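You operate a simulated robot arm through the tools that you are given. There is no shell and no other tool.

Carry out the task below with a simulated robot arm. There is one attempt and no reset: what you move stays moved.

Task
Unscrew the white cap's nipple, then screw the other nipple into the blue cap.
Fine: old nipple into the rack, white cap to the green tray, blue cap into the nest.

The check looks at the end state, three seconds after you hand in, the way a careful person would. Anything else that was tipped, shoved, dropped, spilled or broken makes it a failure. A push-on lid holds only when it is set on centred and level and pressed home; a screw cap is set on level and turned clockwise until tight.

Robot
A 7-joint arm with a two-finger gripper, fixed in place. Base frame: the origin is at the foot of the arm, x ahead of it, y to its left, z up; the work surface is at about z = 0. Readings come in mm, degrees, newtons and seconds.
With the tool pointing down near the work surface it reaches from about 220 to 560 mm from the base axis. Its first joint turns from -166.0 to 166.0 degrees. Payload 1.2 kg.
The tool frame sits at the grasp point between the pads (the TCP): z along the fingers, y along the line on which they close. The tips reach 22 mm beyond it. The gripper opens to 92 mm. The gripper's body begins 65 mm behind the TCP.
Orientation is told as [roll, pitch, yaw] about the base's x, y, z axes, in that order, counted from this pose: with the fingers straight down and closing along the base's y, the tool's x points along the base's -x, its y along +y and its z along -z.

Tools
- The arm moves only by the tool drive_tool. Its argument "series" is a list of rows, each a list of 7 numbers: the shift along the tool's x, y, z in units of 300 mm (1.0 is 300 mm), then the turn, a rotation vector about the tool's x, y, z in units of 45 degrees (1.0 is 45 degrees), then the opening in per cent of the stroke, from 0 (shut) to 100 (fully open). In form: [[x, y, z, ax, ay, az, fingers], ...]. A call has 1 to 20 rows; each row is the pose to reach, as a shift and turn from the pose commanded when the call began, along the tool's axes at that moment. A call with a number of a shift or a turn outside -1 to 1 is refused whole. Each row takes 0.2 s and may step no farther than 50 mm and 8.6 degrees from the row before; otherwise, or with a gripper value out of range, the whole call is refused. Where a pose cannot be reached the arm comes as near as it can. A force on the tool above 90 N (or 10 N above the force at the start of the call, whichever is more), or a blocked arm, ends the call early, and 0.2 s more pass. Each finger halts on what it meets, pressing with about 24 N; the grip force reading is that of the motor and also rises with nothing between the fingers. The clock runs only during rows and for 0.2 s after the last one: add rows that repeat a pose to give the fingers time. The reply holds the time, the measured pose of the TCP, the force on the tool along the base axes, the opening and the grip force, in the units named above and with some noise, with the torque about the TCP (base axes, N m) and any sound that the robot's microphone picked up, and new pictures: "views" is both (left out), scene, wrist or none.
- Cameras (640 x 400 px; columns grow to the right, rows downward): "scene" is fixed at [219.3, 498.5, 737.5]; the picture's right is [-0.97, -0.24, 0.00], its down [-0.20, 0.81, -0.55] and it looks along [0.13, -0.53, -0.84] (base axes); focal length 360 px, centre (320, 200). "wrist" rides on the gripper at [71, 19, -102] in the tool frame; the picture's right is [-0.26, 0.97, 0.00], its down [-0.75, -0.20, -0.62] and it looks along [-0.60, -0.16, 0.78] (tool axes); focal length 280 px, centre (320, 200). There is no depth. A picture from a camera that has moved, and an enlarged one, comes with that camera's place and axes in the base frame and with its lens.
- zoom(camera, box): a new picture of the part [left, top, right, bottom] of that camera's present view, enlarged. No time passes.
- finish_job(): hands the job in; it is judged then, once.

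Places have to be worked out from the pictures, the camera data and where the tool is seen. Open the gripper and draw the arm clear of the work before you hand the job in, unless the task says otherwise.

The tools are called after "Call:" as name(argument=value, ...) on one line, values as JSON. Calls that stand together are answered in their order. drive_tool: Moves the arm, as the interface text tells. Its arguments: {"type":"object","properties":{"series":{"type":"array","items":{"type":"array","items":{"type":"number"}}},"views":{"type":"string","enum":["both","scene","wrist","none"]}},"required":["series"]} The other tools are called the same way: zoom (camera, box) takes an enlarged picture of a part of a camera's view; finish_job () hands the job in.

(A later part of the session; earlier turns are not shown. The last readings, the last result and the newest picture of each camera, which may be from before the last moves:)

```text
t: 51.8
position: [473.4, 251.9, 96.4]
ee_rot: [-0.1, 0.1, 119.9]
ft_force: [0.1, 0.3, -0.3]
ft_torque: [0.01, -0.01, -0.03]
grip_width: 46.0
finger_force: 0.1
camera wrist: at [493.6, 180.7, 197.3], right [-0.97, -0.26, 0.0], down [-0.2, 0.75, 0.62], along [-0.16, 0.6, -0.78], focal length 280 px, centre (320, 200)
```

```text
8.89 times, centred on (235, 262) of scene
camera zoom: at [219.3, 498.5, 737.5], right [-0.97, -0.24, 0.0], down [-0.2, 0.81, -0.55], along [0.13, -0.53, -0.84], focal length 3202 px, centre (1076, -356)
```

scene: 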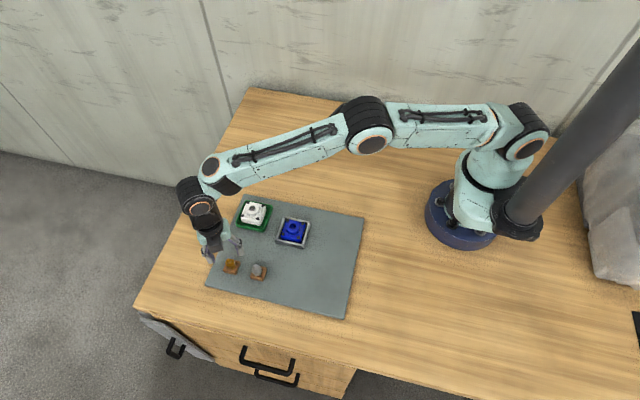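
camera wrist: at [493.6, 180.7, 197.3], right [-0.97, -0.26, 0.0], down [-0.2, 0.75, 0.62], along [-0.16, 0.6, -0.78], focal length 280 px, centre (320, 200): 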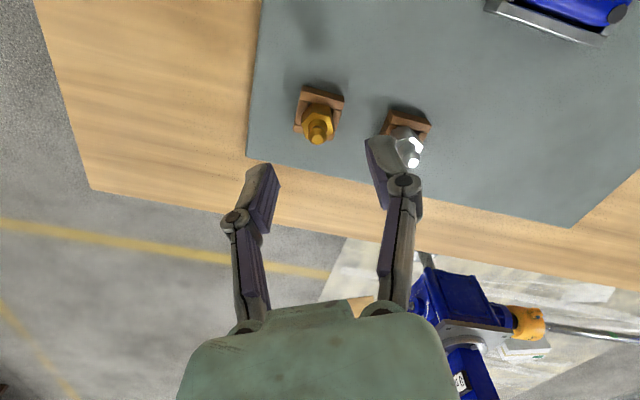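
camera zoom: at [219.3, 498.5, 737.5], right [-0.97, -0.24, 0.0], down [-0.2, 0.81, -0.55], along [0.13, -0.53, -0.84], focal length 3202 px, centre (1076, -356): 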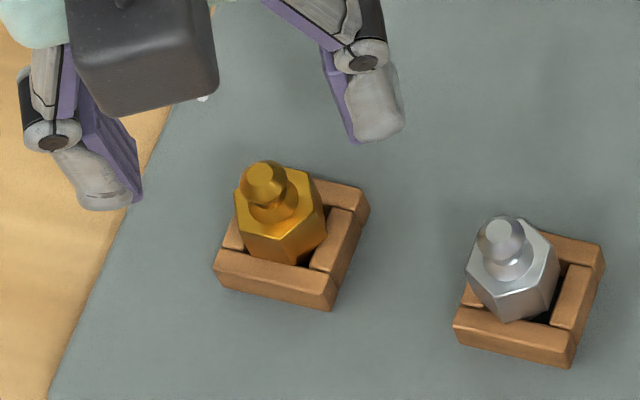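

Triangulating brass ball and hex with both cameras gives the axis at about (475, 249.3), hex top near z = 34.5. I shift there and go down to z ≈ 72 for a closer check.

Call:
drive_tool(series=[[0.0093, -0.002, 0.02, 0, 0, 0, 50], [0.0093, -0.002, 0.05, 0, 0, 0, 50], [0.0093, -0.002, 0.081, 0, 0, 0, 50], [0.0093, -0.002, 0.081, 0, 0, 0, 50]], views="wrist")

Call:
zoom(camera="wrist", box=[240, 60, 400, 200])

Call:
zoom(camera="scene", box=[212, 245, 252, 281])

```text
t: 52.8
position: [474.5, 249.1, 70.0]
ee_rot: [0.1, -0.1, 120.1]
ft_force: [0.2, -0.4, -0.2]
ft_torque: [-0.01, -0.01, 0.0]
grip_width: 45.9
finger_force: 0.0
camera wrist: at [495.8, 177.8, 172.3], right [-0.97, -0.26, 0.0], down [-0.2, 0.75, 0.62], along [-0.16, 0.6, -0.78], focal length 280 px, centre (320, 200)
```

wrist: 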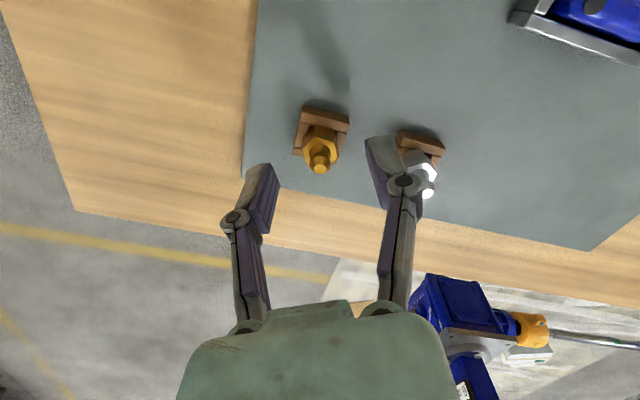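

```text
2.86 times, centred on (320, 130) of wrist
camera zoom: at [495.8, 177.8, 172.3], right [-0.97, -0.26, 0.0], down [-0.2, 0.75, 0.62], along [-0.16, 0.6, -0.78], focal length 801 px, centre (320, 400)
```

zoom: 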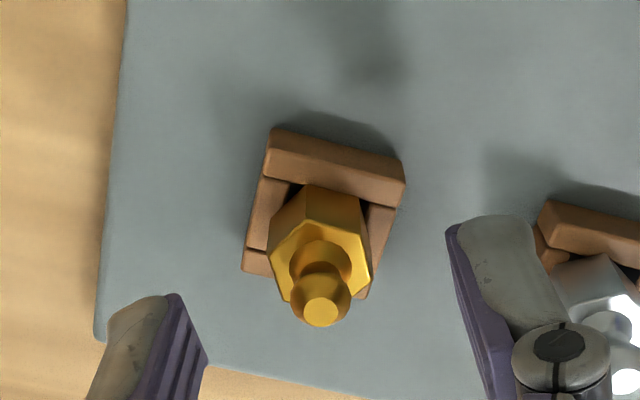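

```text
11.11 times, centred on (232, 263) of scene
camera zoom: at [219.3, 498.5, 737.5], right [-0.97, -0.24, 0.0], down [-0.2, 0.81, -0.55], along [0.13, -0.53, -0.84], focal length 4002 px, centre (1298, -500)
```

zoom: 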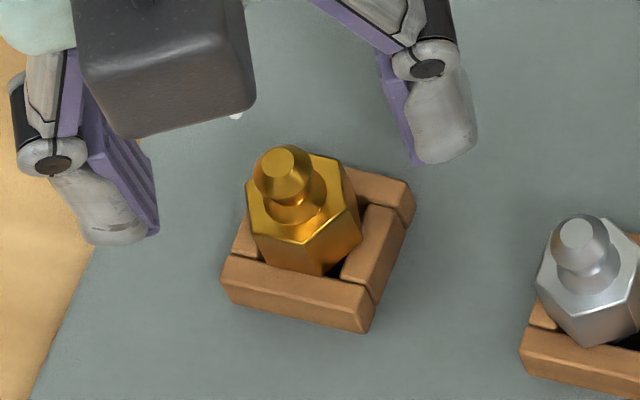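

Before descending I want the nipple's offset more exactly, so I take tighter enlargements of the current wrist view.

Call:
zoom(camera="wrist", box=[290, 100, 350, 180])

Call:
zoom(camera="scene", box=[210, 240, 250, 276])

```text
5.00 times, centred on (320, 140) of wrist
camera zoom: at [495.8, 177.8, 172.3], right [-0.97, -0.26, 0.0], down [-0.2, 0.75, 0.62], along [-0.16, 0.6, -0.78], focal length 1402 px, centre (320, 500)
```

zoom: 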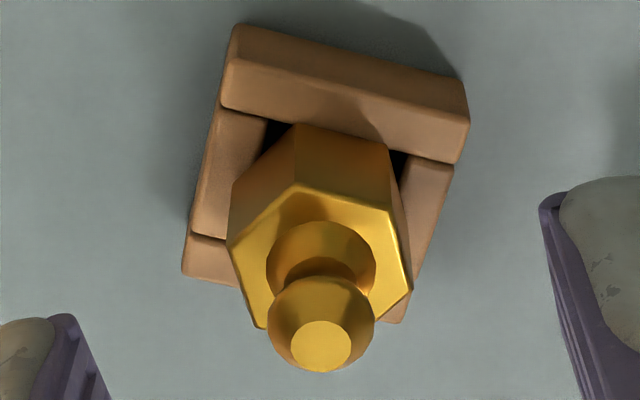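

```text
11.11 times, centred on (230, 258) of scene
camera zoom: at [219.3, 498.5, 737.5], right [-0.97, -0.24, 0.0], down [-0.2, 0.81, -0.55], along [0.13, -0.53, -0.84], focal length 4002 px, centre (1320, -444)
```

zoom: 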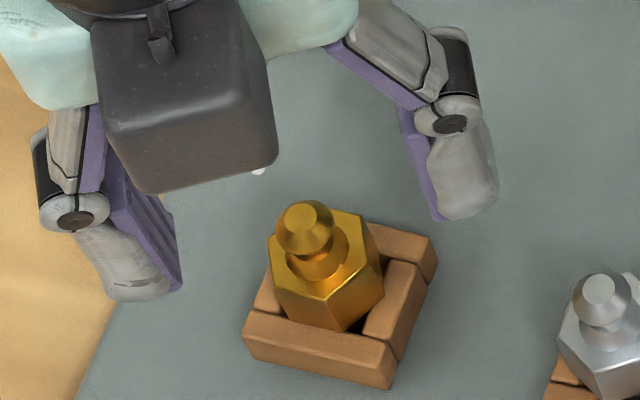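

The hex looks upright and regular; relative to the pads' midpoint it lies about 1.5 mm toward tool +x. I shift by that and descend to z ≈ 56, with the tips beside the hex top.

Call:
drive_tool(series=[[0.005, 0, 0.02, 0, 0, 0, 50], [0.005, 0, 0.048, 0, 0, 0, 50], [0.005, 0, 0.048, 0, 0, 0, 50]], views="wrist")

Call:
zoom(camera="wrist", box=[250, 90, 390, 220])

Call:
zoom(camera="scene", box=[210, 240, 250, 276])

```text
t: 53.6
position: [475.8, 248.8, 56.2]
ee_rot: [0.0, 0.0, 120.1]
ft_force: [-0.2, 0.4, -0.3]
ft_torque: [-0.02, 0.01, -0.04]
grip_width: 45.8
finger_force: 0.0
camera wrist: at [496.5, 176.7, 157.7], right [-0.97, -0.26, 0.0], down [-0.2, 0.75, 0.63], along [-0.16, 0.6, -0.78], focal length 280 px, centre (320, 200)
```

wrist: 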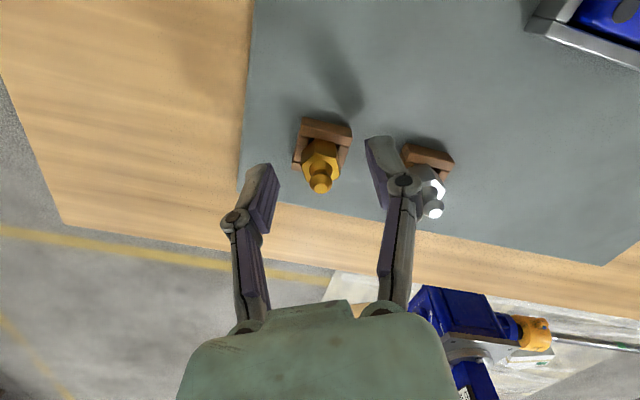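

```text
3.08 times, centred on (320, 155) of wrist
camera zoom: at [496.5, 176.7, 157.7], right [-0.97, -0.26, 0.0], down [-0.2, 0.75, 0.63], along [-0.16, 0.6, -0.78], focal length 863 px, centre (320, 338)
```

zoom: 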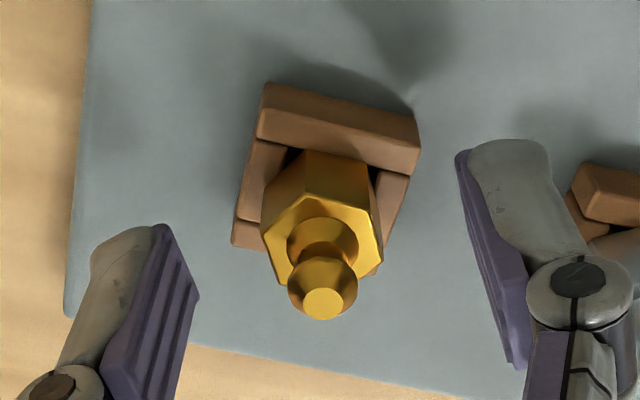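

```text
11.11 times, centred on (230, 258) of scene
camera zoom: at [219.3, 498.5, 737.5], right [-0.97, -0.24, 0.0], down [-0.2, 0.81, -0.55], along [0.13, -0.53, -0.84], focal length 4002 px, centre (1320, -444)
```

zoom: 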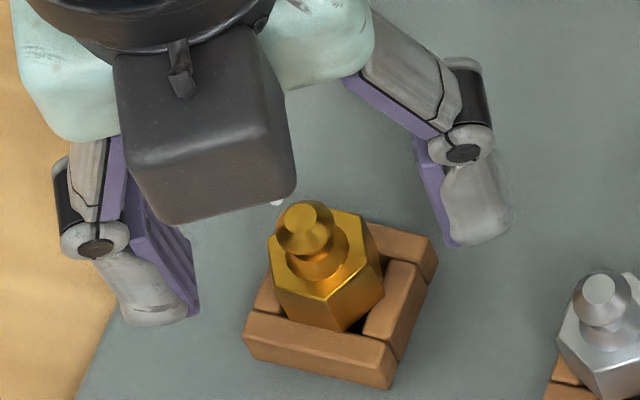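

The brass nipple is within about 1 mm of the tool axis, as far as I can tell. I lower to z ≈ 47 (tips just above the rack rim, beside the hex) and close.

Call:
drive_tool(series=[[0.0015, 0.001, 0.015, 0, 0, 0, 50], [0.0015, 0.001, 0.03, 0, 0, 0, 50], [0.0015, 0.001, 0.03, 0, 0, 0, 50], [0.0015, 0.001, 0.03, 0, 0, 0, 30], [0.0015, 0.001, 0.03, 0, 0, 0, 10], [0.0015, 0.001, 0.03, 0, 0, 0, 10], [0.0015, 0.001, 0.03, 0, 0, 0, 10]], views="wrist")

Call:
zoom(camera="wrist", box=[270, 110, 370, 220])

Call:
zoom(camera="scene", box=[212, 246, 248, 278])

```text
t: 55.2
position: [475.0, 247.4, 47.2]
ee_rot: [0.0, 0.0, 120.1]
ft_force: [-0.2, 0.7, -0.5]
ft_torque: [0.01, -0.02, 0.0]
grip_width: 17.4
finger_force: 23.7
camera wrist: at [496.2, 176.1, 149.2], right [-0.97, -0.26, 0.0], down [-0.2, 0.75, 0.62], along [-0.16, 0.6, -0.78], focal length 280 px, centre (320, 200)
```

wrist: 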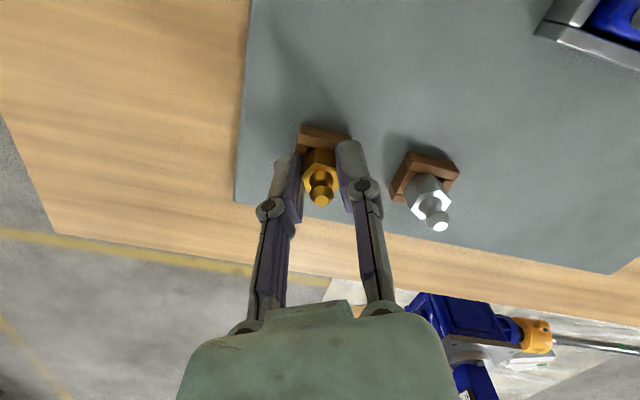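

```text
3.64 times, centred on (320, 165) of wrist
camera zoom: at [496.2, 176.1, 149.2], right [-0.97, -0.26, 0.0], down [-0.2, 0.75, 0.62], along [-0.16, 0.6, -0.78], focal length 1020 px, centre (320, 327)
```

zoom: 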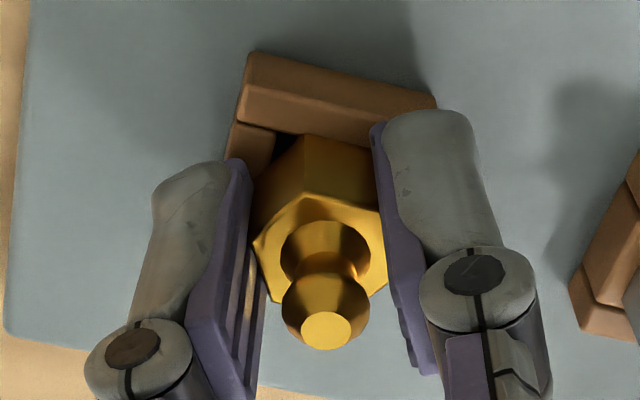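

```text
12.50 times, centred on (230, 262) of scene
camera zoom: at [219.3, 498.5, 737.5], right [-0.97, -0.24, 0.0], down [-0.2, 0.81, -0.55], along [0.13, -0.53, -0.84], focal length 4502 px, centre (1445, -575)
```

zoom: 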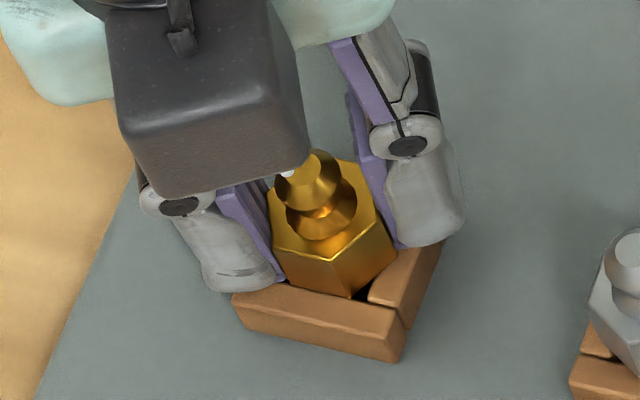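

Gripped at 17.4 mm with 24 N. I lift it straight up out of the rack in stages.

Call:
drive_tool(series=[[0, 0, -0.01, 0, 0, 0, 10], [0, 0, -0.025, 0, 0, 0, 10], [0, 0, -0.05, 0, 0, 0, 10], [0, 0, -0.09, 0, 0, 0, 10], [0, 0, -0.15, 0, 0, 0, 10], [0, 0, -0.25, 0, 0, 0, 10], [0, 0, -0.25, 0, 0, 0, 10]], views="both")

Call:
zoom(camera="wrist", box=[270, 110, 370, 220])

Call:
zoom(camera="scene", box=[205, 220, 255, 280])

```text
t: 56.8
position: [475.9, 248.7, 121.6]
ee_rot: [0.0, -0.1, 120.2]
ft_force: [0.5, 0.2, -0.8]
ft_torque: [0.0, 0.02, 0.01]
grip_width: 17.4
finger_force: 24.4
camera wrist: at [496.3, 177.1, 224.8], right [-0.97, -0.26, 0.0], down [-0.2, 0.75, 0.63], along [-0.16, 0.6, -0.78], focal length 280 px, centre (320, 200)
```

scene: 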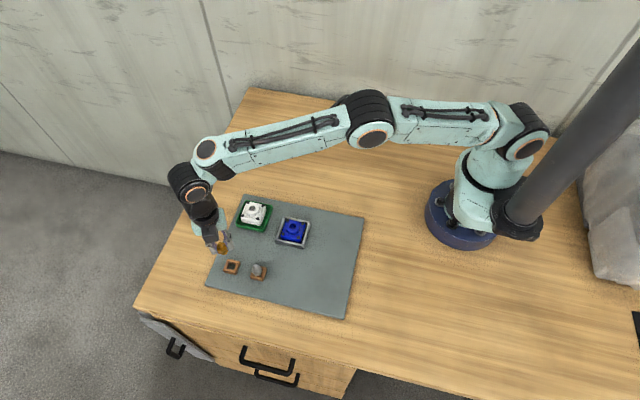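
wrist: 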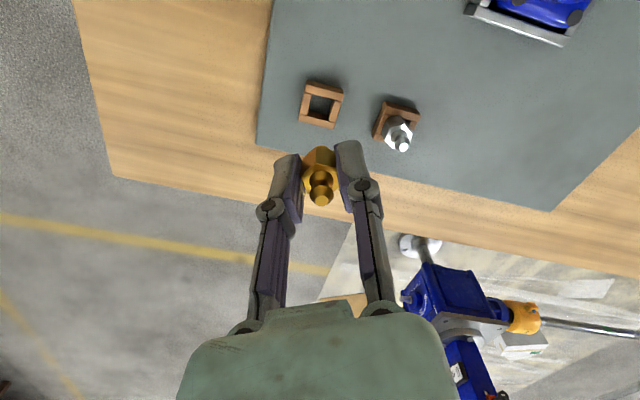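

```text
3.64 times, centred on (320, 165) of wrist
camera zoom: at [496.3, 177.1, 224.8], right [-0.97, -0.26, 0.0], down [-0.2, 0.75, 0.63], along [-0.16, 0.6, -0.78], focal length 1020 px, centre (320, 327)
```

zoom: 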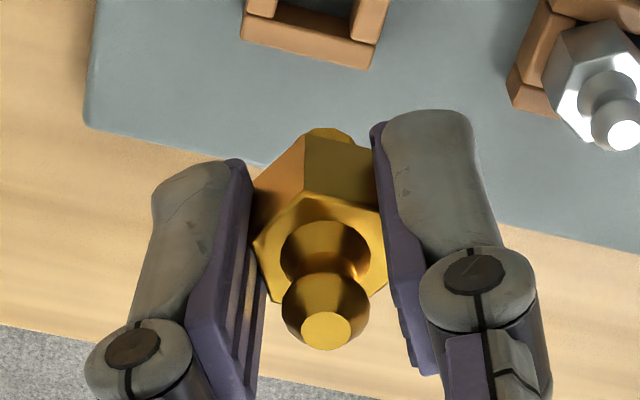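

```text
6.67 times, centred on (230, 250) of scene
camera zoom: at [219.3, 498.5, 737.5], right [-0.97, -0.24, 0.0], down [-0.2, 0.81, -0.55], along [0.13, -0.53, -0.84], focal length 2401 px, centre (920, -133)
```

zoom: 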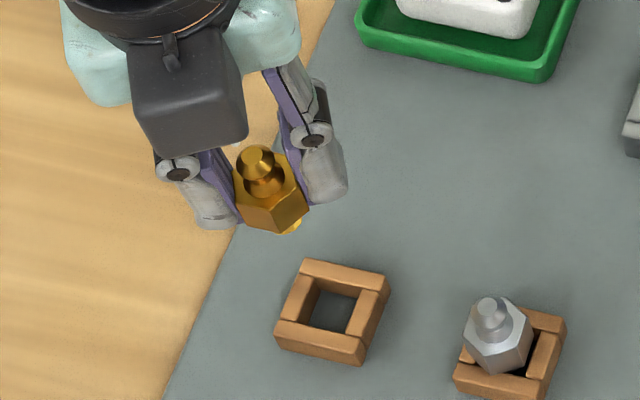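

The brass nipple is out of the rack. I carry it above the blue cap at the same height.

Call:
drive_tool(series=[[0.0331, 0.1212, -0.01, 0, 0, 0, 10], [0.0662, 0.2424, -0.01, 0, 0, 0, 10], [0.0993, 0.3635, -0.01, 0, 0, 0, 10], [0.1324, 0.4847, -0.01, 0, 0, 0, 10], [0.1324, 0.4847, -0.01, 0, 0, 0, 10]], views="both")

Call:
zoom(camera="scene", box=[266, 190, 314, 250])

Call:
zoom(camera="wrist", box=[220, 20, 420, 220])

Call:
zoom(camera="scene", box=[278, 192, 306, 220])

```text
t: 58.0
position: [370.1, 140.1, 125.5]
ee_rot: [0.1, -0.1, 120.1]
ft_force: [0.2, -1.0, 0.0]
ft_torque: [-0.02, -0.01, 0.0]
grip_width: 17.0
finger_force: 23.7
camera wrist: at [391.3, 68.7, 227.4], right [-0.97, -0.26, 0.0], down [-0.2, 0.75, 0.62], along [-0.16, 0.6, -0.78], focal length 280 px, centre (320, 200)
```

scene: 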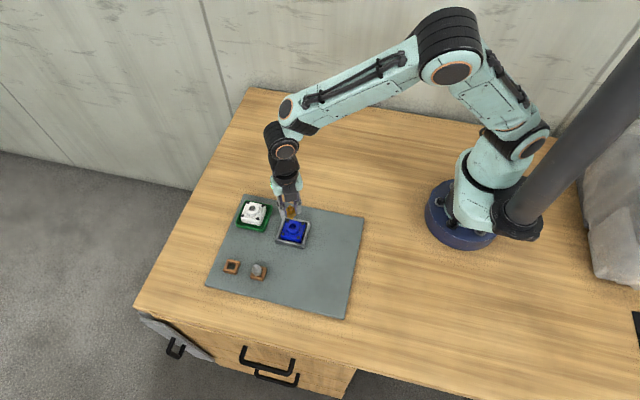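
wrist: 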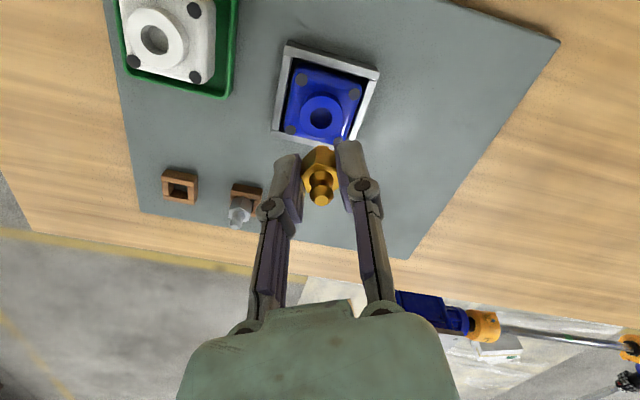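

```text
6.67 times, centred on (290, 220) of scene
camera zoom: at [219.3, 498.5, 737.5], right [-0.97, -0.24, 0.0], down [-0.2, 0.81, -0.55], along [0.13, -0.53, -0.84], focal length 2401 px, centre (520, 67)
```

zoom: 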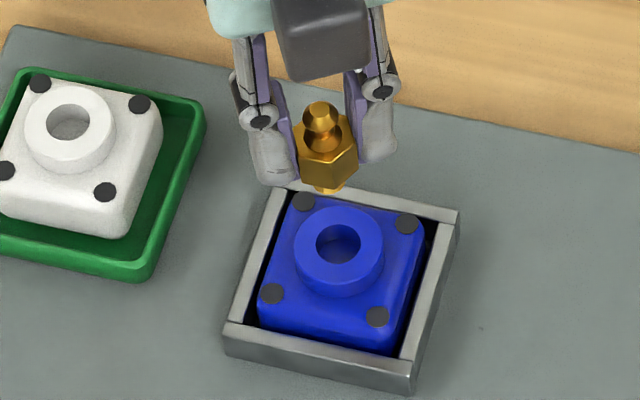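

```text
2.00 times, centred on (320, 120) of wrist
camera zoom: at [391.3, 68.7, 227.4], right [-0.97, -0.26, 0.0], down [-0.2, 0.75, 0.62], along [-0.16, 0.6, -0.78], focal length 561 px, centre (320, 360)
```

zoom: 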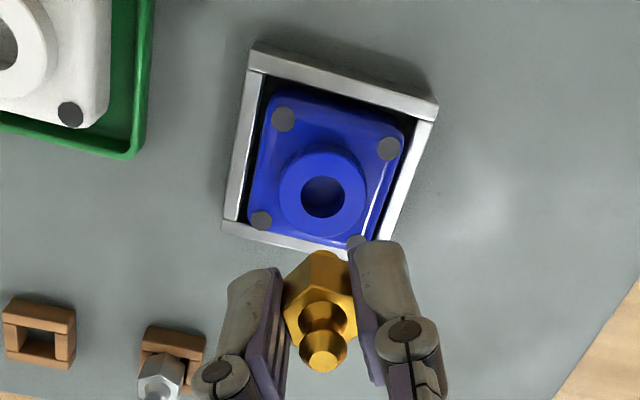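

```text
14.29 times, centred on (292, 206) of scene
camera zoom: at [219.3, 498.5, 737.5], right [-0.97, -0.24, 0.0], down [-0.2, 0.81, -0.55], along [0.13, -0.53, -0.84], focal length 5145 px, centre (720, 114)
```

zoom: 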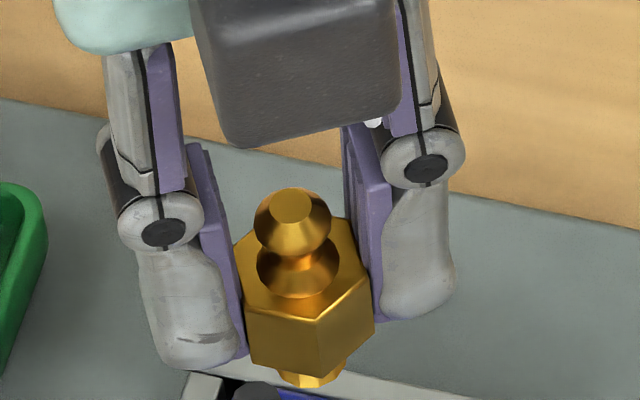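

The nipple hangs above the blue cap. To measure how far its axis is from the tool's rotation axis, and whether it hangs level, I turn the tool 90° in the air and compare scene pictures.

Call:
drive_tool(series=[[0, 0, 0, 0, 0, 0.167, 10], [0, 0, 0, 0, 0, 0.333, 10], [0, 0, 0, 0, 0, 0.5, 10], [0, 0, 0, 0, 0, 0.667, 10], [0, 0, 0, 0, 0, 0.833, 10], [0, 0, 0, 0, 0, 1.0, 10], [0, 0, 0, 0, 0, 1.0, 10]], views="none")

Call:
zoom(camera="scene", box=[278, 192, 306, 220])

```text
t: 59.6
position: [370.9, 140.5, 126.4]
ee_rot: [0.0, 0.0, 74.9]
ft_force: [0.6, 0.1, -0.2]
ft_torque: [-0.02, -0.01, -0.01]
grip_width: 17.3
finger_force: 23.6
```

```text
14.29 times, centred on (292, 206) of scene
camera zoom: at [219.3, 498.5, 737.5], right [-0.97, -0.24, 0.0], down [-0.2, 0.81, -0.55], along [0.13, -0.53, -0.84], focal length 5145 px, centre (720, 114)
```

zoom: 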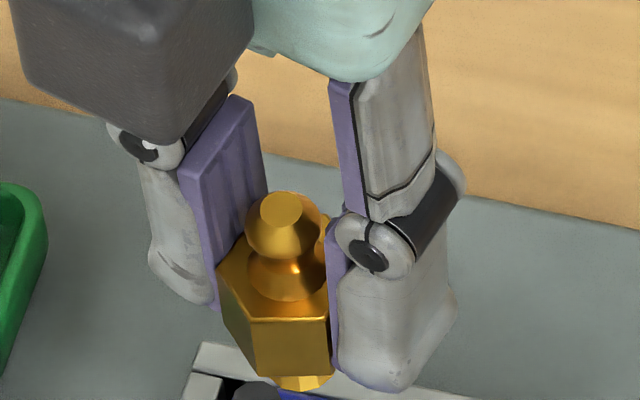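

The ball moved about 1.6 mm for 45°, so its axis is about 2 mm off the tool axis. I turn another 45° to refine this.

Call:
drive_tool(series=[[0, 0, 0, 0, 0, 0.167, 10], [0, 0, 0, 0, 0, 0.333, 10], [0, 0, 0, 0, 0, 0.5, 10], [0, 0, 0, 0, 0, 0.667, 10], [0, 0, 0, 0, 0, 0.833, 10], [0, 0, 0, 0, 0, 1.0, 10], [0, 0, 0, 0, 0, 1.0, 10]], views="wrist")

Call:
zoom(camera="scene", box=[278, 192, 306, 220])

Call:
zoom(camera="wrist", box=[280, 130, 360, 220])

```text
t: 61.2
position: [368.8, 139.4, 124.9]
ee_rot: [-0.1, 0.0, 30.0]
ft_force: [-0.6, 0.4, -0.5]
ft_torque: [0.01, 0.01, 0.0]
grip_width: 17.0
finger_force: 24.0
camera wrist: at [300.2, 121.1, 227.3], right [-0.26, 0.97, 0.0], down [0.75, 0.2, 0.62], along [0.6, 0.16, -0.78], focal length 280 px, centre (320, 200)
```

wrist: 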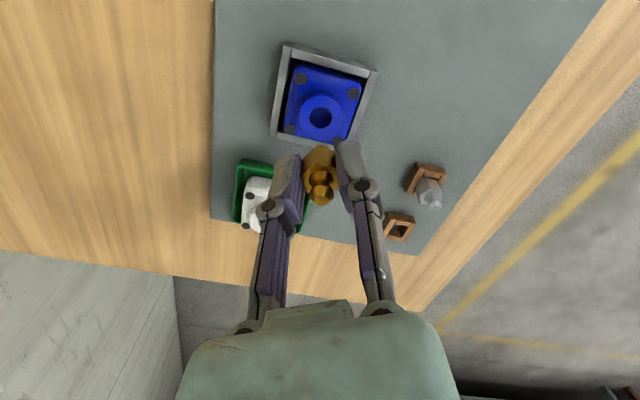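

```text
14.29 times, centred on (292, 206) of scene
camera zoom: at [219.3, 498.5, 737.5], right [-0.97, -0.24, 0.0], down [-0.2, 0.81, -0.55], along [0.13, -0.53, -0.84], focal length 5145 px, centre (720, 114)
```

zoom: 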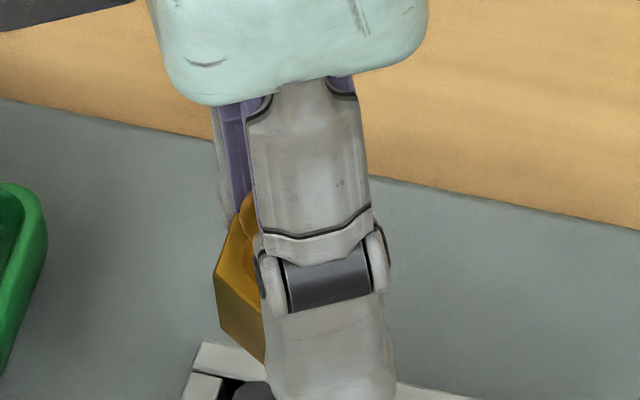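

```text
4.44 times, centred on (320, 175) of wrist
camera zoom: at [300.2, 121.1, 227.3], right [-0.26, 0.97, 0.0], down [0.75, 0.2, 0.62], along [0.6, 0.16, -0.78], focal length 1246 px, centre (320, 311)
```

zoom: 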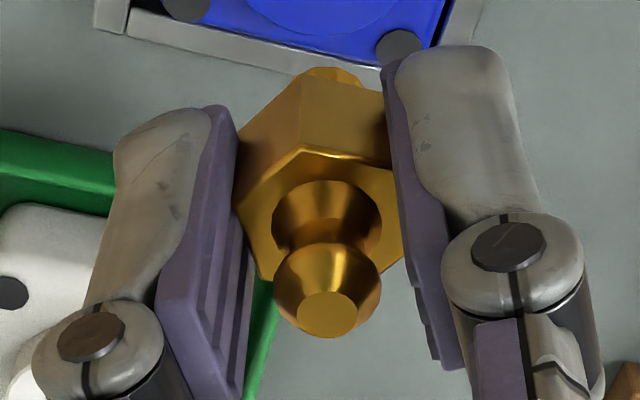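

From the two yaw views I get the nipple axis about 1.9 mm off the tool axis (tool -x) and the hole about 1 mm from the tool axis, and I will compensate both. I turn back counter-clockwise to get a large clockwise range for screwing.

Call:
drive_tool(series=[[0, 0, 0, 0, 0, -0.167, 10], [0, 0, 0, 0, 0, -0.333, 10], [0, 0, 0, 0, 0, -0.5, 10], [0, 0, 0, 0, 0, -0.667, 10], [0, 0, 0, 0, 0, -0.833, 10], [0, 0, 0, 0, 0, -1.0, 10]], views="none")

Call:
drive_tool(series=[[0, 0, 0, 0, 0, -0.167, 10], [0, 0, 0, 0, 0, -0.333, 10], [0, 0, 0, 0, 0, -0.5, 10], [0, 0, 0, 0, 0, -0.667, 10], [0, 0, 0, 0, 0, -0.833, 10], [0, 0, 0, 0, 0, -1.0, 10], [0, 0, 0, 0, 0, -1.0, 10]], views="none")

```text
t: 62.6
position: [368.8, 140.7, 126.5]
ee_rot: [0.0, 0.0, 75.2]
ft_force: [0.4, -0.1, -0.4]
ft_torque: [0.0, 0.04, 0.02]
grip_width: 17.2
finger_force: 24.0
```

```text
t: 64.2
position: [369.0, 142.5, 124.6]
ee_rot: [0.1, -0.1, 120.2]
ft_force: [-0.2, -0.8, 0.2]
ft_torque: [0.01, -0.01, 0.02]
grip_width: 17.1
finger_force: 24.6
```

Back at yaw 120°. Now I turn on to 150°, apply the sideways correction and lower to about z = 95 so the shank end is close above the collar.

Call:
drive_tool(series=[[0.001, 0, 0.02, 0, 0, -0.167, 10], [0.002, -0.001, 0.04, 0, 0, -0.333, 10], [0.003, -0.0015, 0.06, 0, 0, -0.5, 10], [0.0033, -0.0015, 0.08, 0, 0, -0.667, 10], [0.0033, -0.0015, 0.1, 0, 0, -0.667, 10], [0.0033, -0.0015, 0.1, 0, 0, -0.667, 10]], views="wrist")

Call:
zoom(camera="scene", box=[276, 204, 310, 244])

Call:
zoom(camera="wrist", box=[260, 80, 380, 220])

```text
t: 65.6
position: [371.0, 139.8, 93.6]
ee_rot: [0.0, 0.0, 150.1]
ft_force: [-0.5, 1.1, 0.0]
ft_torque: [-0.01, -0.05, 0.0]
grip_width: 17.0
finger_force: 23.7
camera wrist: at [424.3, 87.3, 197.5], right [-0.71, -0.71, 0.0], down [-0.55, 0.55, 0.62], along [-0.44, 0.44, -0.78], focal length 280 px, centre (320, 200)
```

wrist: 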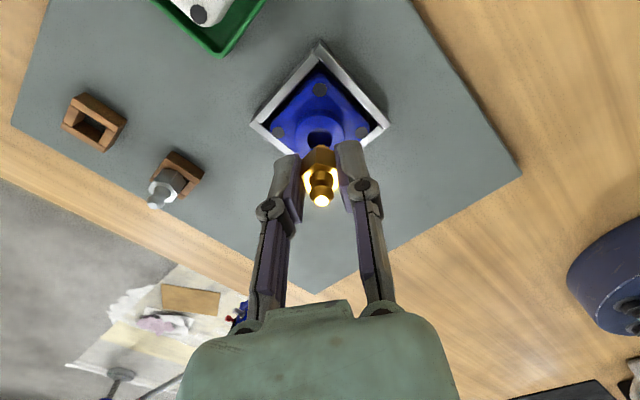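

```text
10.00 times, centred on (293, 224) of scene
camera zoom: at [219.3, 498.5, 737.5], right [-0.97, -0.24, 0.0], down [-0.2, 0.81, -0.55], along [0.13, -0.53, -0.84], focal length 3602 px, centre (590, -40)
```

zoom: 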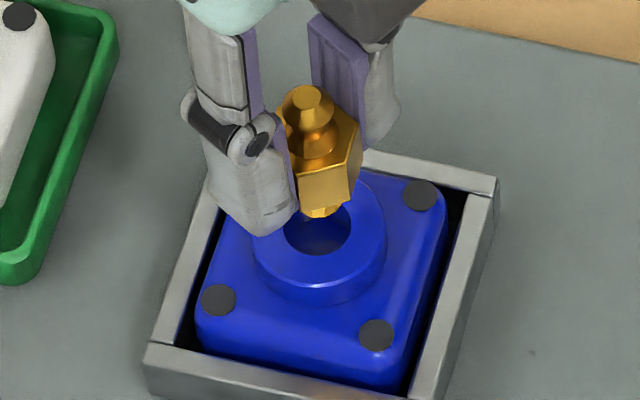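

```text
2.86 times, centred on (320, 150) of wrist
camera zoom: at [424.3, 87.3, 197.5], right [-0.71, -0.71, 0.0], down [-0.55, 0.55, 0.62], along [-0.44, 0.44, -0.78], focal length 801 px, centre (320, 343)
```

zoom: 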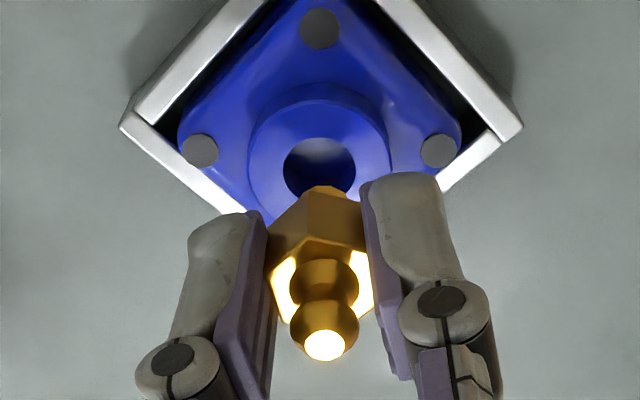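

The shank is right above the hole, needing about 1 mm toward +x. I correct and lower about 13 mm so the shank enters.

Call:
drive_tool(series=[[0.0029, -0.0017, 0.01, 0, 0, 0, 10], [0.0029, -0.0017, 0.022, 0, 0, 0, 10], [0.0029, -0.0017, 0.033, 0, 0, 0, 10], [0.0029, -0.0017, 0.043, 0, 0, 0, 10], [0.0029, -0.0017, 0.043, 0, 0, 0, 10]], views="wrist")

Call:
zoom(camera="scene", box=[276, 204, 310, 244])

Call:
zoom(camera="wrist", box=[260, 80, 380, 220])

```text
t: 66.8
position: [371.8, 140.0, 82.7]
ee_rot: [0.0, 0.0, 150.1]
ft_force: [-0.4, 0.1, -1.3]
ft_torque: [-0.03, -0.01, -0.02]
grip_width: 17.0
finger_force: 24.3
camera wrist: at [425.3, 87.7, 184.6], right [-0.71, -0.71, 0.0], down [-0.55, 0.55, 0.62], along [-0.44, 0.44, -0.78], focal length 280 px, centre (320, 200)
```

wrist: 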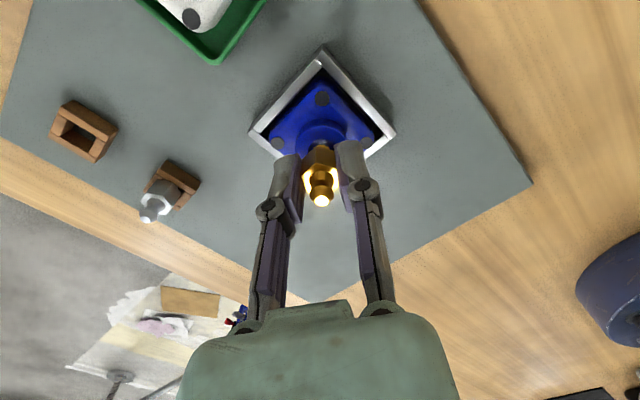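

```text
10.00 times, centred on (293, 224) of scene
camera zoom: at [219.3, 498.5, 737.5], right [-0.97, -0.24, 0.0], down [-0.2, 0.81, -0.55], along [0.13, -0.53, -0.84], focal length 3602 px, centre (590, -40)
```

zoom: 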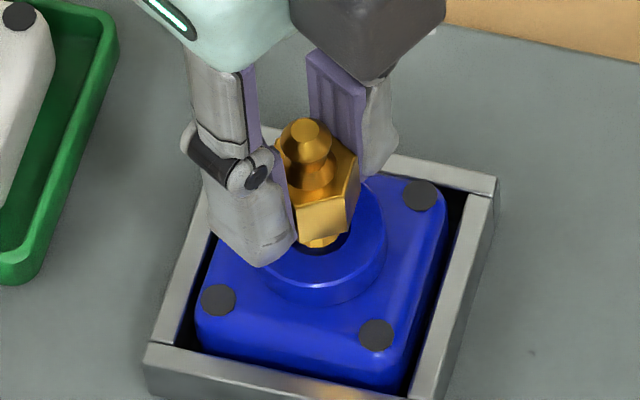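

```text
2.86 times, centred on (320, 150) of wrist
camera zoom: at [425.3, 87.7, 184.6], right [-0.71, -0.71, 0.0], down [-0.55, 0.55, 0.62], along [-0.44, 0.44, -0.78], focal length 801 px, centre (320, 343)
```

zoom: 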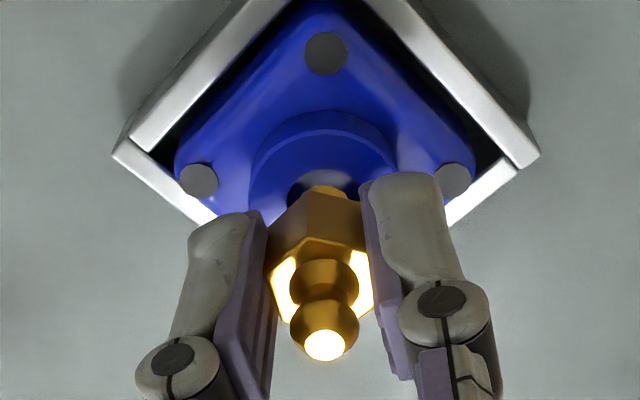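

Centred in both views, no contact. I lower another 5 mm and check the force.

Call:
drive_tool(series=[[0, 0, 0.006, 0, 0, 0, 10], [0, 0, 0.012, 0, 0, 0, 10], [0, 0, 0.0165, 0, 0, 0, 10], [0, 0, 0.0165, 0, 0, 0, 10]], views="wrist")

Call:
zoom(camera="scene", box=[280, 208, 306, 238])

Call:
zoom(camera="wrist", box=[270, 100, 370, 220])

```text
t: 67.8
position: [372.7, 139.9, 77.7]
ee_rot: [0.0, 0.0, 150.0]
ft_force: [-1.5, -1.8, 12.0]
ft_torque: [0.04, 0.09, -0.01]
grip_width: 17.2
finger_force: 24.0
camera wrist: at [425.3, 87.4, 179.9], right [-0.71, -0.71, 0.0], down [-0.55, 0.55, 0.62], along [-0.44, 0.44, -0.78], focal length 280 px, centre (320, 200)
```

wrist: 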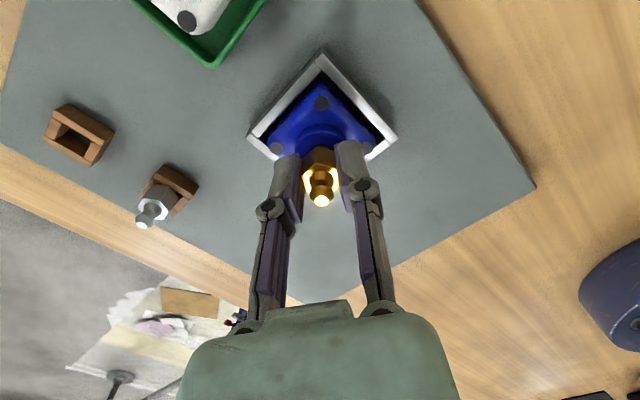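

```text
13.33 times, centred on (293, 223) of scene
camera zoom: at [219.3, 498.5, 737.5], right [-0.97, -0.24, 0.0], down [-0.2, 0.81, -0.55], along [0.13, -0.53, -0.84], focal length 4802 px, centre (680, -107)
```

zoom: 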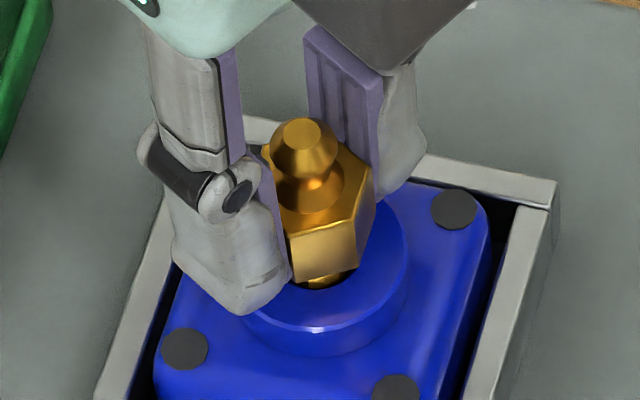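

```text
3.33 times, centred on (320, 160) of wrist
camera zoom: at [425.3, 87.4, 179.9], right [-0.71, -0.71, 0.0], down [-0.55, 0.55, 0.62], along [-0.44, 0.44, -0.78], focal length 935 px, centre (320, 333)
```

zoom: 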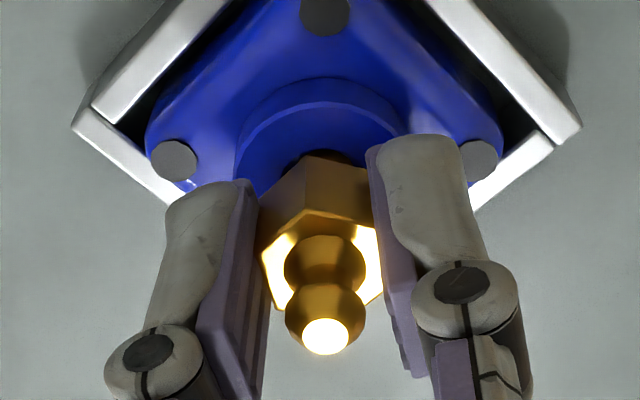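

The shank has met the thread at z ≈ 77 (12 N, right on the axis), with the hex still a few mm above the collar. I now turn clockwise 45° about the nipple's own axis, with slight downward feed.

Call:
drive_tool(series=[[0.0001, 0.0008, 0.0002, 0, 0, 0.167, 10], [0.0001, 0.0017, 0.0004, 0, 0, 0.333, 10], [0.0, 0.0025, 0.0006, 0, 0, 0.5, 10], [-0.0002, 0.0033, 0.0008, 0, 0, 0.667, 10], [-0.0005, 0.0041, 0.001, 0, 0, 0.833, 10], [-0.0009, 0.0049, 0.001, 0, 0, 1.0, 10], [-0.0009, 0.0049, 0.001, 0, 0, 1.0, 10]], views="wrist")

Call:
zoom(camera="scene", box=[280, 208, 306, 238])

Call:
zoom(camera="wrist", box=[270, 100, 370, 220])

```text
t: 69.4
position: [370.3, 138.7, 77.7]
ee_rot: [0.0, 0.1, 104.9]
ft_force: [-3.8, -1.7, 8.6]
ft_torque: [-0.03, 0.06, 0.0]
grip_width: 17.1
finger_force: 23.7
camera wrist: at [371.9, 64.8, 179.1], right [-1.0, 0.0, 0.0], down [0.0, 0.78, 0.62], along [0.0, 0.62, -0.78], focal length 280 px, centre (320, 200)
```

wrist: 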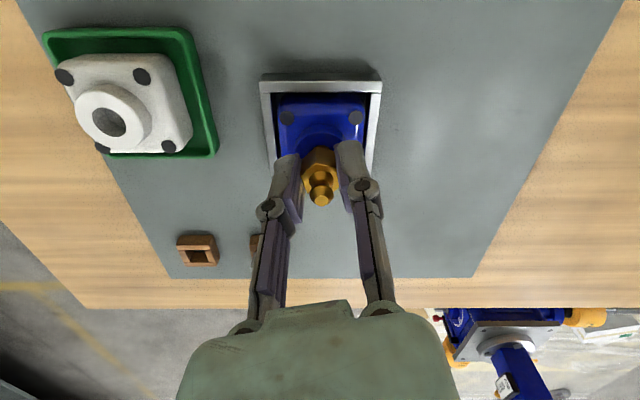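

```text
13.33 times, centred on (293, 223) of scene
camera zoom: at [219.3, 498.5, 737.5], right [-0.97, -0.24, 0.0], down [-0.2, 0.81, -0.55], along [0.13, -0.53, -0.84], focal length 4802 px, centre (680, -107)
```

zoom: 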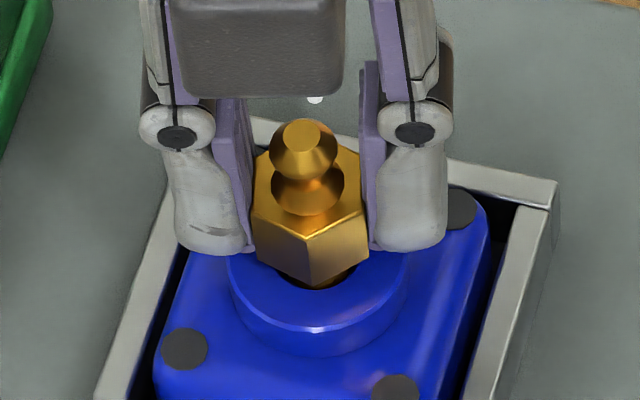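

```text
3.33 times, centred on (320, 160) of wrist
camera zoom: at [371.9, 64.8, 179.1], right [-1.0, 0.0, 0.0], down [0.0, 0.78, 0.62], along [0.0, 0.62, -0.78], focal length 935 px, centre (320, 333)
```

zoom: 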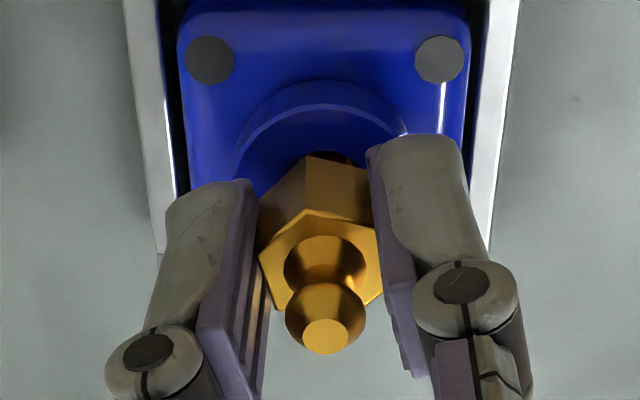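

The nipple's axis stayed fixed while turning, the preload dropped slightly. I continue 45° clockwise with a bit more downward feed.

Call:
drive_tool(series=[[0.0001, 0.0008, 0.0004, 0, 0, 0.167, 10], [0.0001, 0.0017, 0.0008, 0, 0, 0.333, 10], [0.0, 0.0025, 0.0012, 0, 0, 0.5, 10], [-0.0002, 0.0033, 0.0016, 0, 0, 0.667, 10], [-0.0005, 0.0041, 0.002, 0, 0, 0.833, 10], [-0.0009, 0.0049, 0.002, 0, 0, 1.0, 10], [-0.0009, 0.0049, 0.002, 0, 0, 1.0, 10]], views="none")

Call:
zoom(camera="scene", box=[280, 208, 306, 238])

```text
t: 71.0
position: [370.1, 139.5, 77.3]
ee_rot: [0.0, 0.0, 60.1]
ft_force: [-1.6, 3.3, 2.0]
ft_torque: [0.07, 0.0, 0.03]
grip_width: 17.4
finger_force: 23.9
```

```text
13.33 times, centred on (293, 223) of scene
camera zoom: at [219.3, 498.5, 737.5], right [-0.97, -0.24, 0.0], down [-0.2, 0.81, -0.55], along [0.13, -0.53, -0.84], focal length 4802 px, centre (680, -107)
```

zoom: 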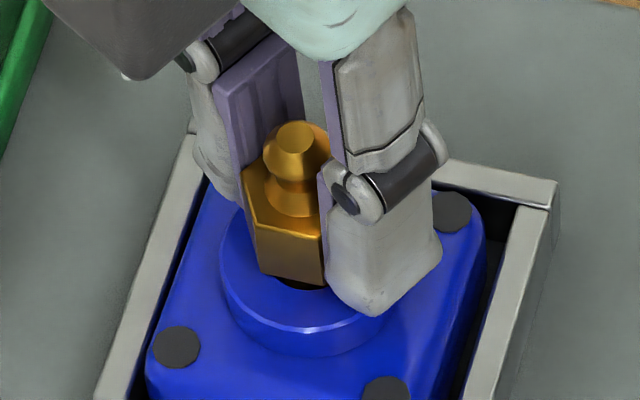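

The vertical load fell to 2 N although I fed down, and the cap has turned slightly against the nest walls, so the thread is biting and pulling in. I continue clockwise with more downward feed.

Call:
drive_tool(series=[[0.0001, 0.0008, 0.001, 0, 0, 0.167, 10], [0.0001, 0.0017, 0.002, 0, 0, 0.333, 10], [0.0, 0.0025, 0.003, 0, 0, 0.5, 10], [-0.0002, 0.0033, 0.0035, 0, 0, 0.667, 10], [-0.0005, 0.0041, 0.004, 0, 0, 0.833, 10], [-0.0009, 0.0049, 0.004, 0, 0, 1.0, 10], [-0.0009, 0.0049, 0.004, 0, 0, 1.0, 10]], views="wrist")

Call:
zoom(camera="scene", box=[270, 205, 315, 250])

Call:
zoom(camera="wrist", box=[260, 60, 380, 220])

```text
t: 72.6
position: [367.8, 139.7, 76.0]
ee_rot: [0.0, -0.1, 15.1]
ft_force: [2.8, 3.0, 4.1]
ft_torque: [0.06, -0.06, -0.01]
grip_width: 17.4
finger_force: 24.0
camera wrist: at [296.2, 139.6, 177.4], right [0.0, 1.0, 0.0], down [0.78, 0.0, 0.63], along [0.63, 0.0, -0.78], focal length 280 px, centre (320, 200)
```

wrist: 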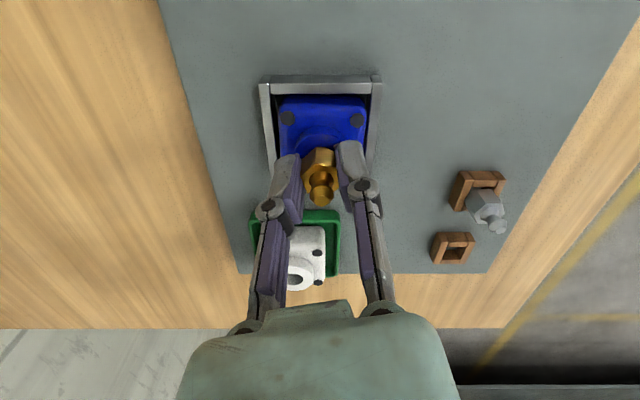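

```text
8.89 times, centred on (292, 228) of scene
camera zoom: at [219.3, 498.5, 737.5], right [-0.97, -0.24, 0.0], down [-0.2, 0.81, -0.55], along [0.13, -0.53, -0.84], focal length 3202 px, centre (564, -44)
```

zoom: 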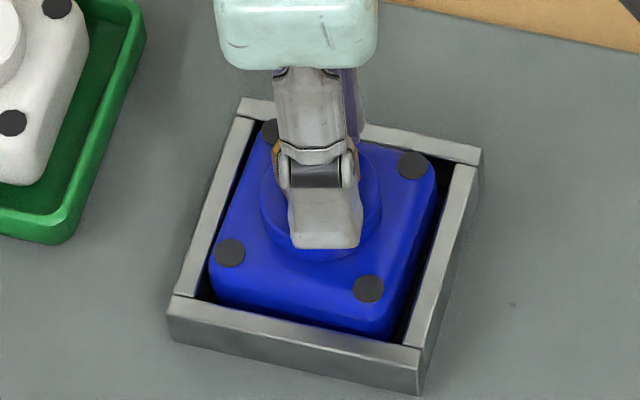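

```text
2.50 times, centred on (320, 140) of wrist
camera zoom: at [296.2, 139.6, 177.4], right [0.0, 1.0, 0.0], down [0.78, 0.0, 0.63], along [0.63, 0.0, -0.78], focal length 701 px, centre (320, 350)
```

zoom: 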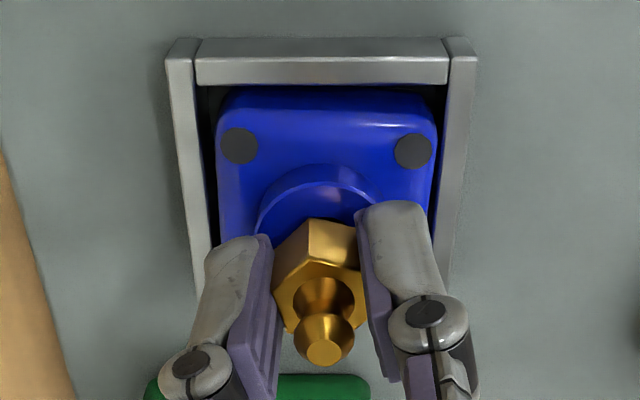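

The nipple keeps turning in and going down (z ≈ 76, only 4 N). I continue 45° clockwise.

Call:
drive_tool(series=[[0.0001, 0.0008, 0.0007, 0, 0, 0.167, 10], [0.0001, 0.0017, 0.0014, 0, 0, 0.333, 10], [0.0, 0.0025, 0.002, 0, 0, 0.5, 10], [-0.0002, 0.0033, 0.0025, 0, 0, 0.667, 10], [-0.0005, 0.0041, 0.003, 0, 0, 0.833, 10], [-0.0009, 0.0049, 0.003, 0, 0, 1.0, 10], [-0.0009, 0.0049, 0.003, 0, 0, 1.0, 10]], views="wrist")

Call:
zoom(camera="scene", box=[270, 205, 315, 250])

Call:
zoom(camera="wrist", box=[260, 60, 380, 220])

```text
t: 74.2
position: [369.1, 140.0, 74.8]
ee_rot: [0.0, 0.0, -30.1]
ft_force: [2.7, -0.1, 3.7]
ft_torque: [0.02, -0.02, -0.01]
grip_width: 17.0
finger_force: 23.6
camera wrist: at [318.0, 192.6, 176.4], right [0.71, 0.7, 0.0], down [0.55, -0.55, 0.63], along [0.44, -0.44, -0.78], focal length 280 px, centre (320, 200)
```

wrist: 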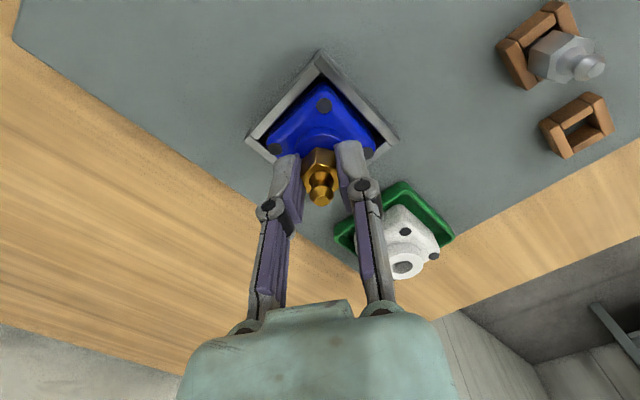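

```text
8.89 times, centred on (292, 228) of scene
camera zoom: at [219.3, 498.5, 737.5], right [-0.97, -0.24, 0.0], down [-0.2, 0.81, -0.55], along [0.13, -0.53, -0.84], focal length 3202 px, centre (564, -44)
```

zoom: 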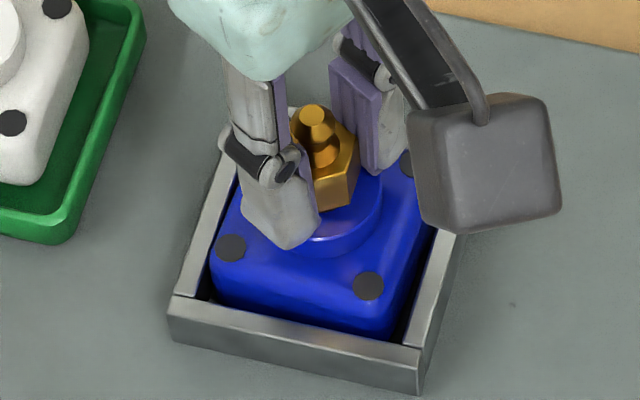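

```text
2.50 times, centred on (320, 140) of wrist
camera zoom: at [318.0, 192.6, 176.4], right [0.71, 0.7, 0.0], down [0.55, -0.55, 0.63], along [0.44, -0.44, -0.78], focal length 701 px, centre (320, 350)
```

zoom: 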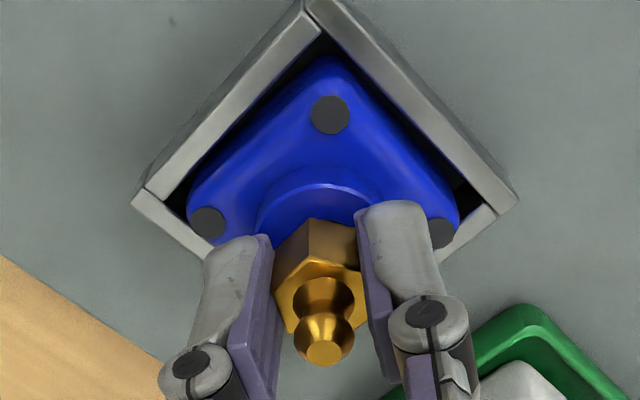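

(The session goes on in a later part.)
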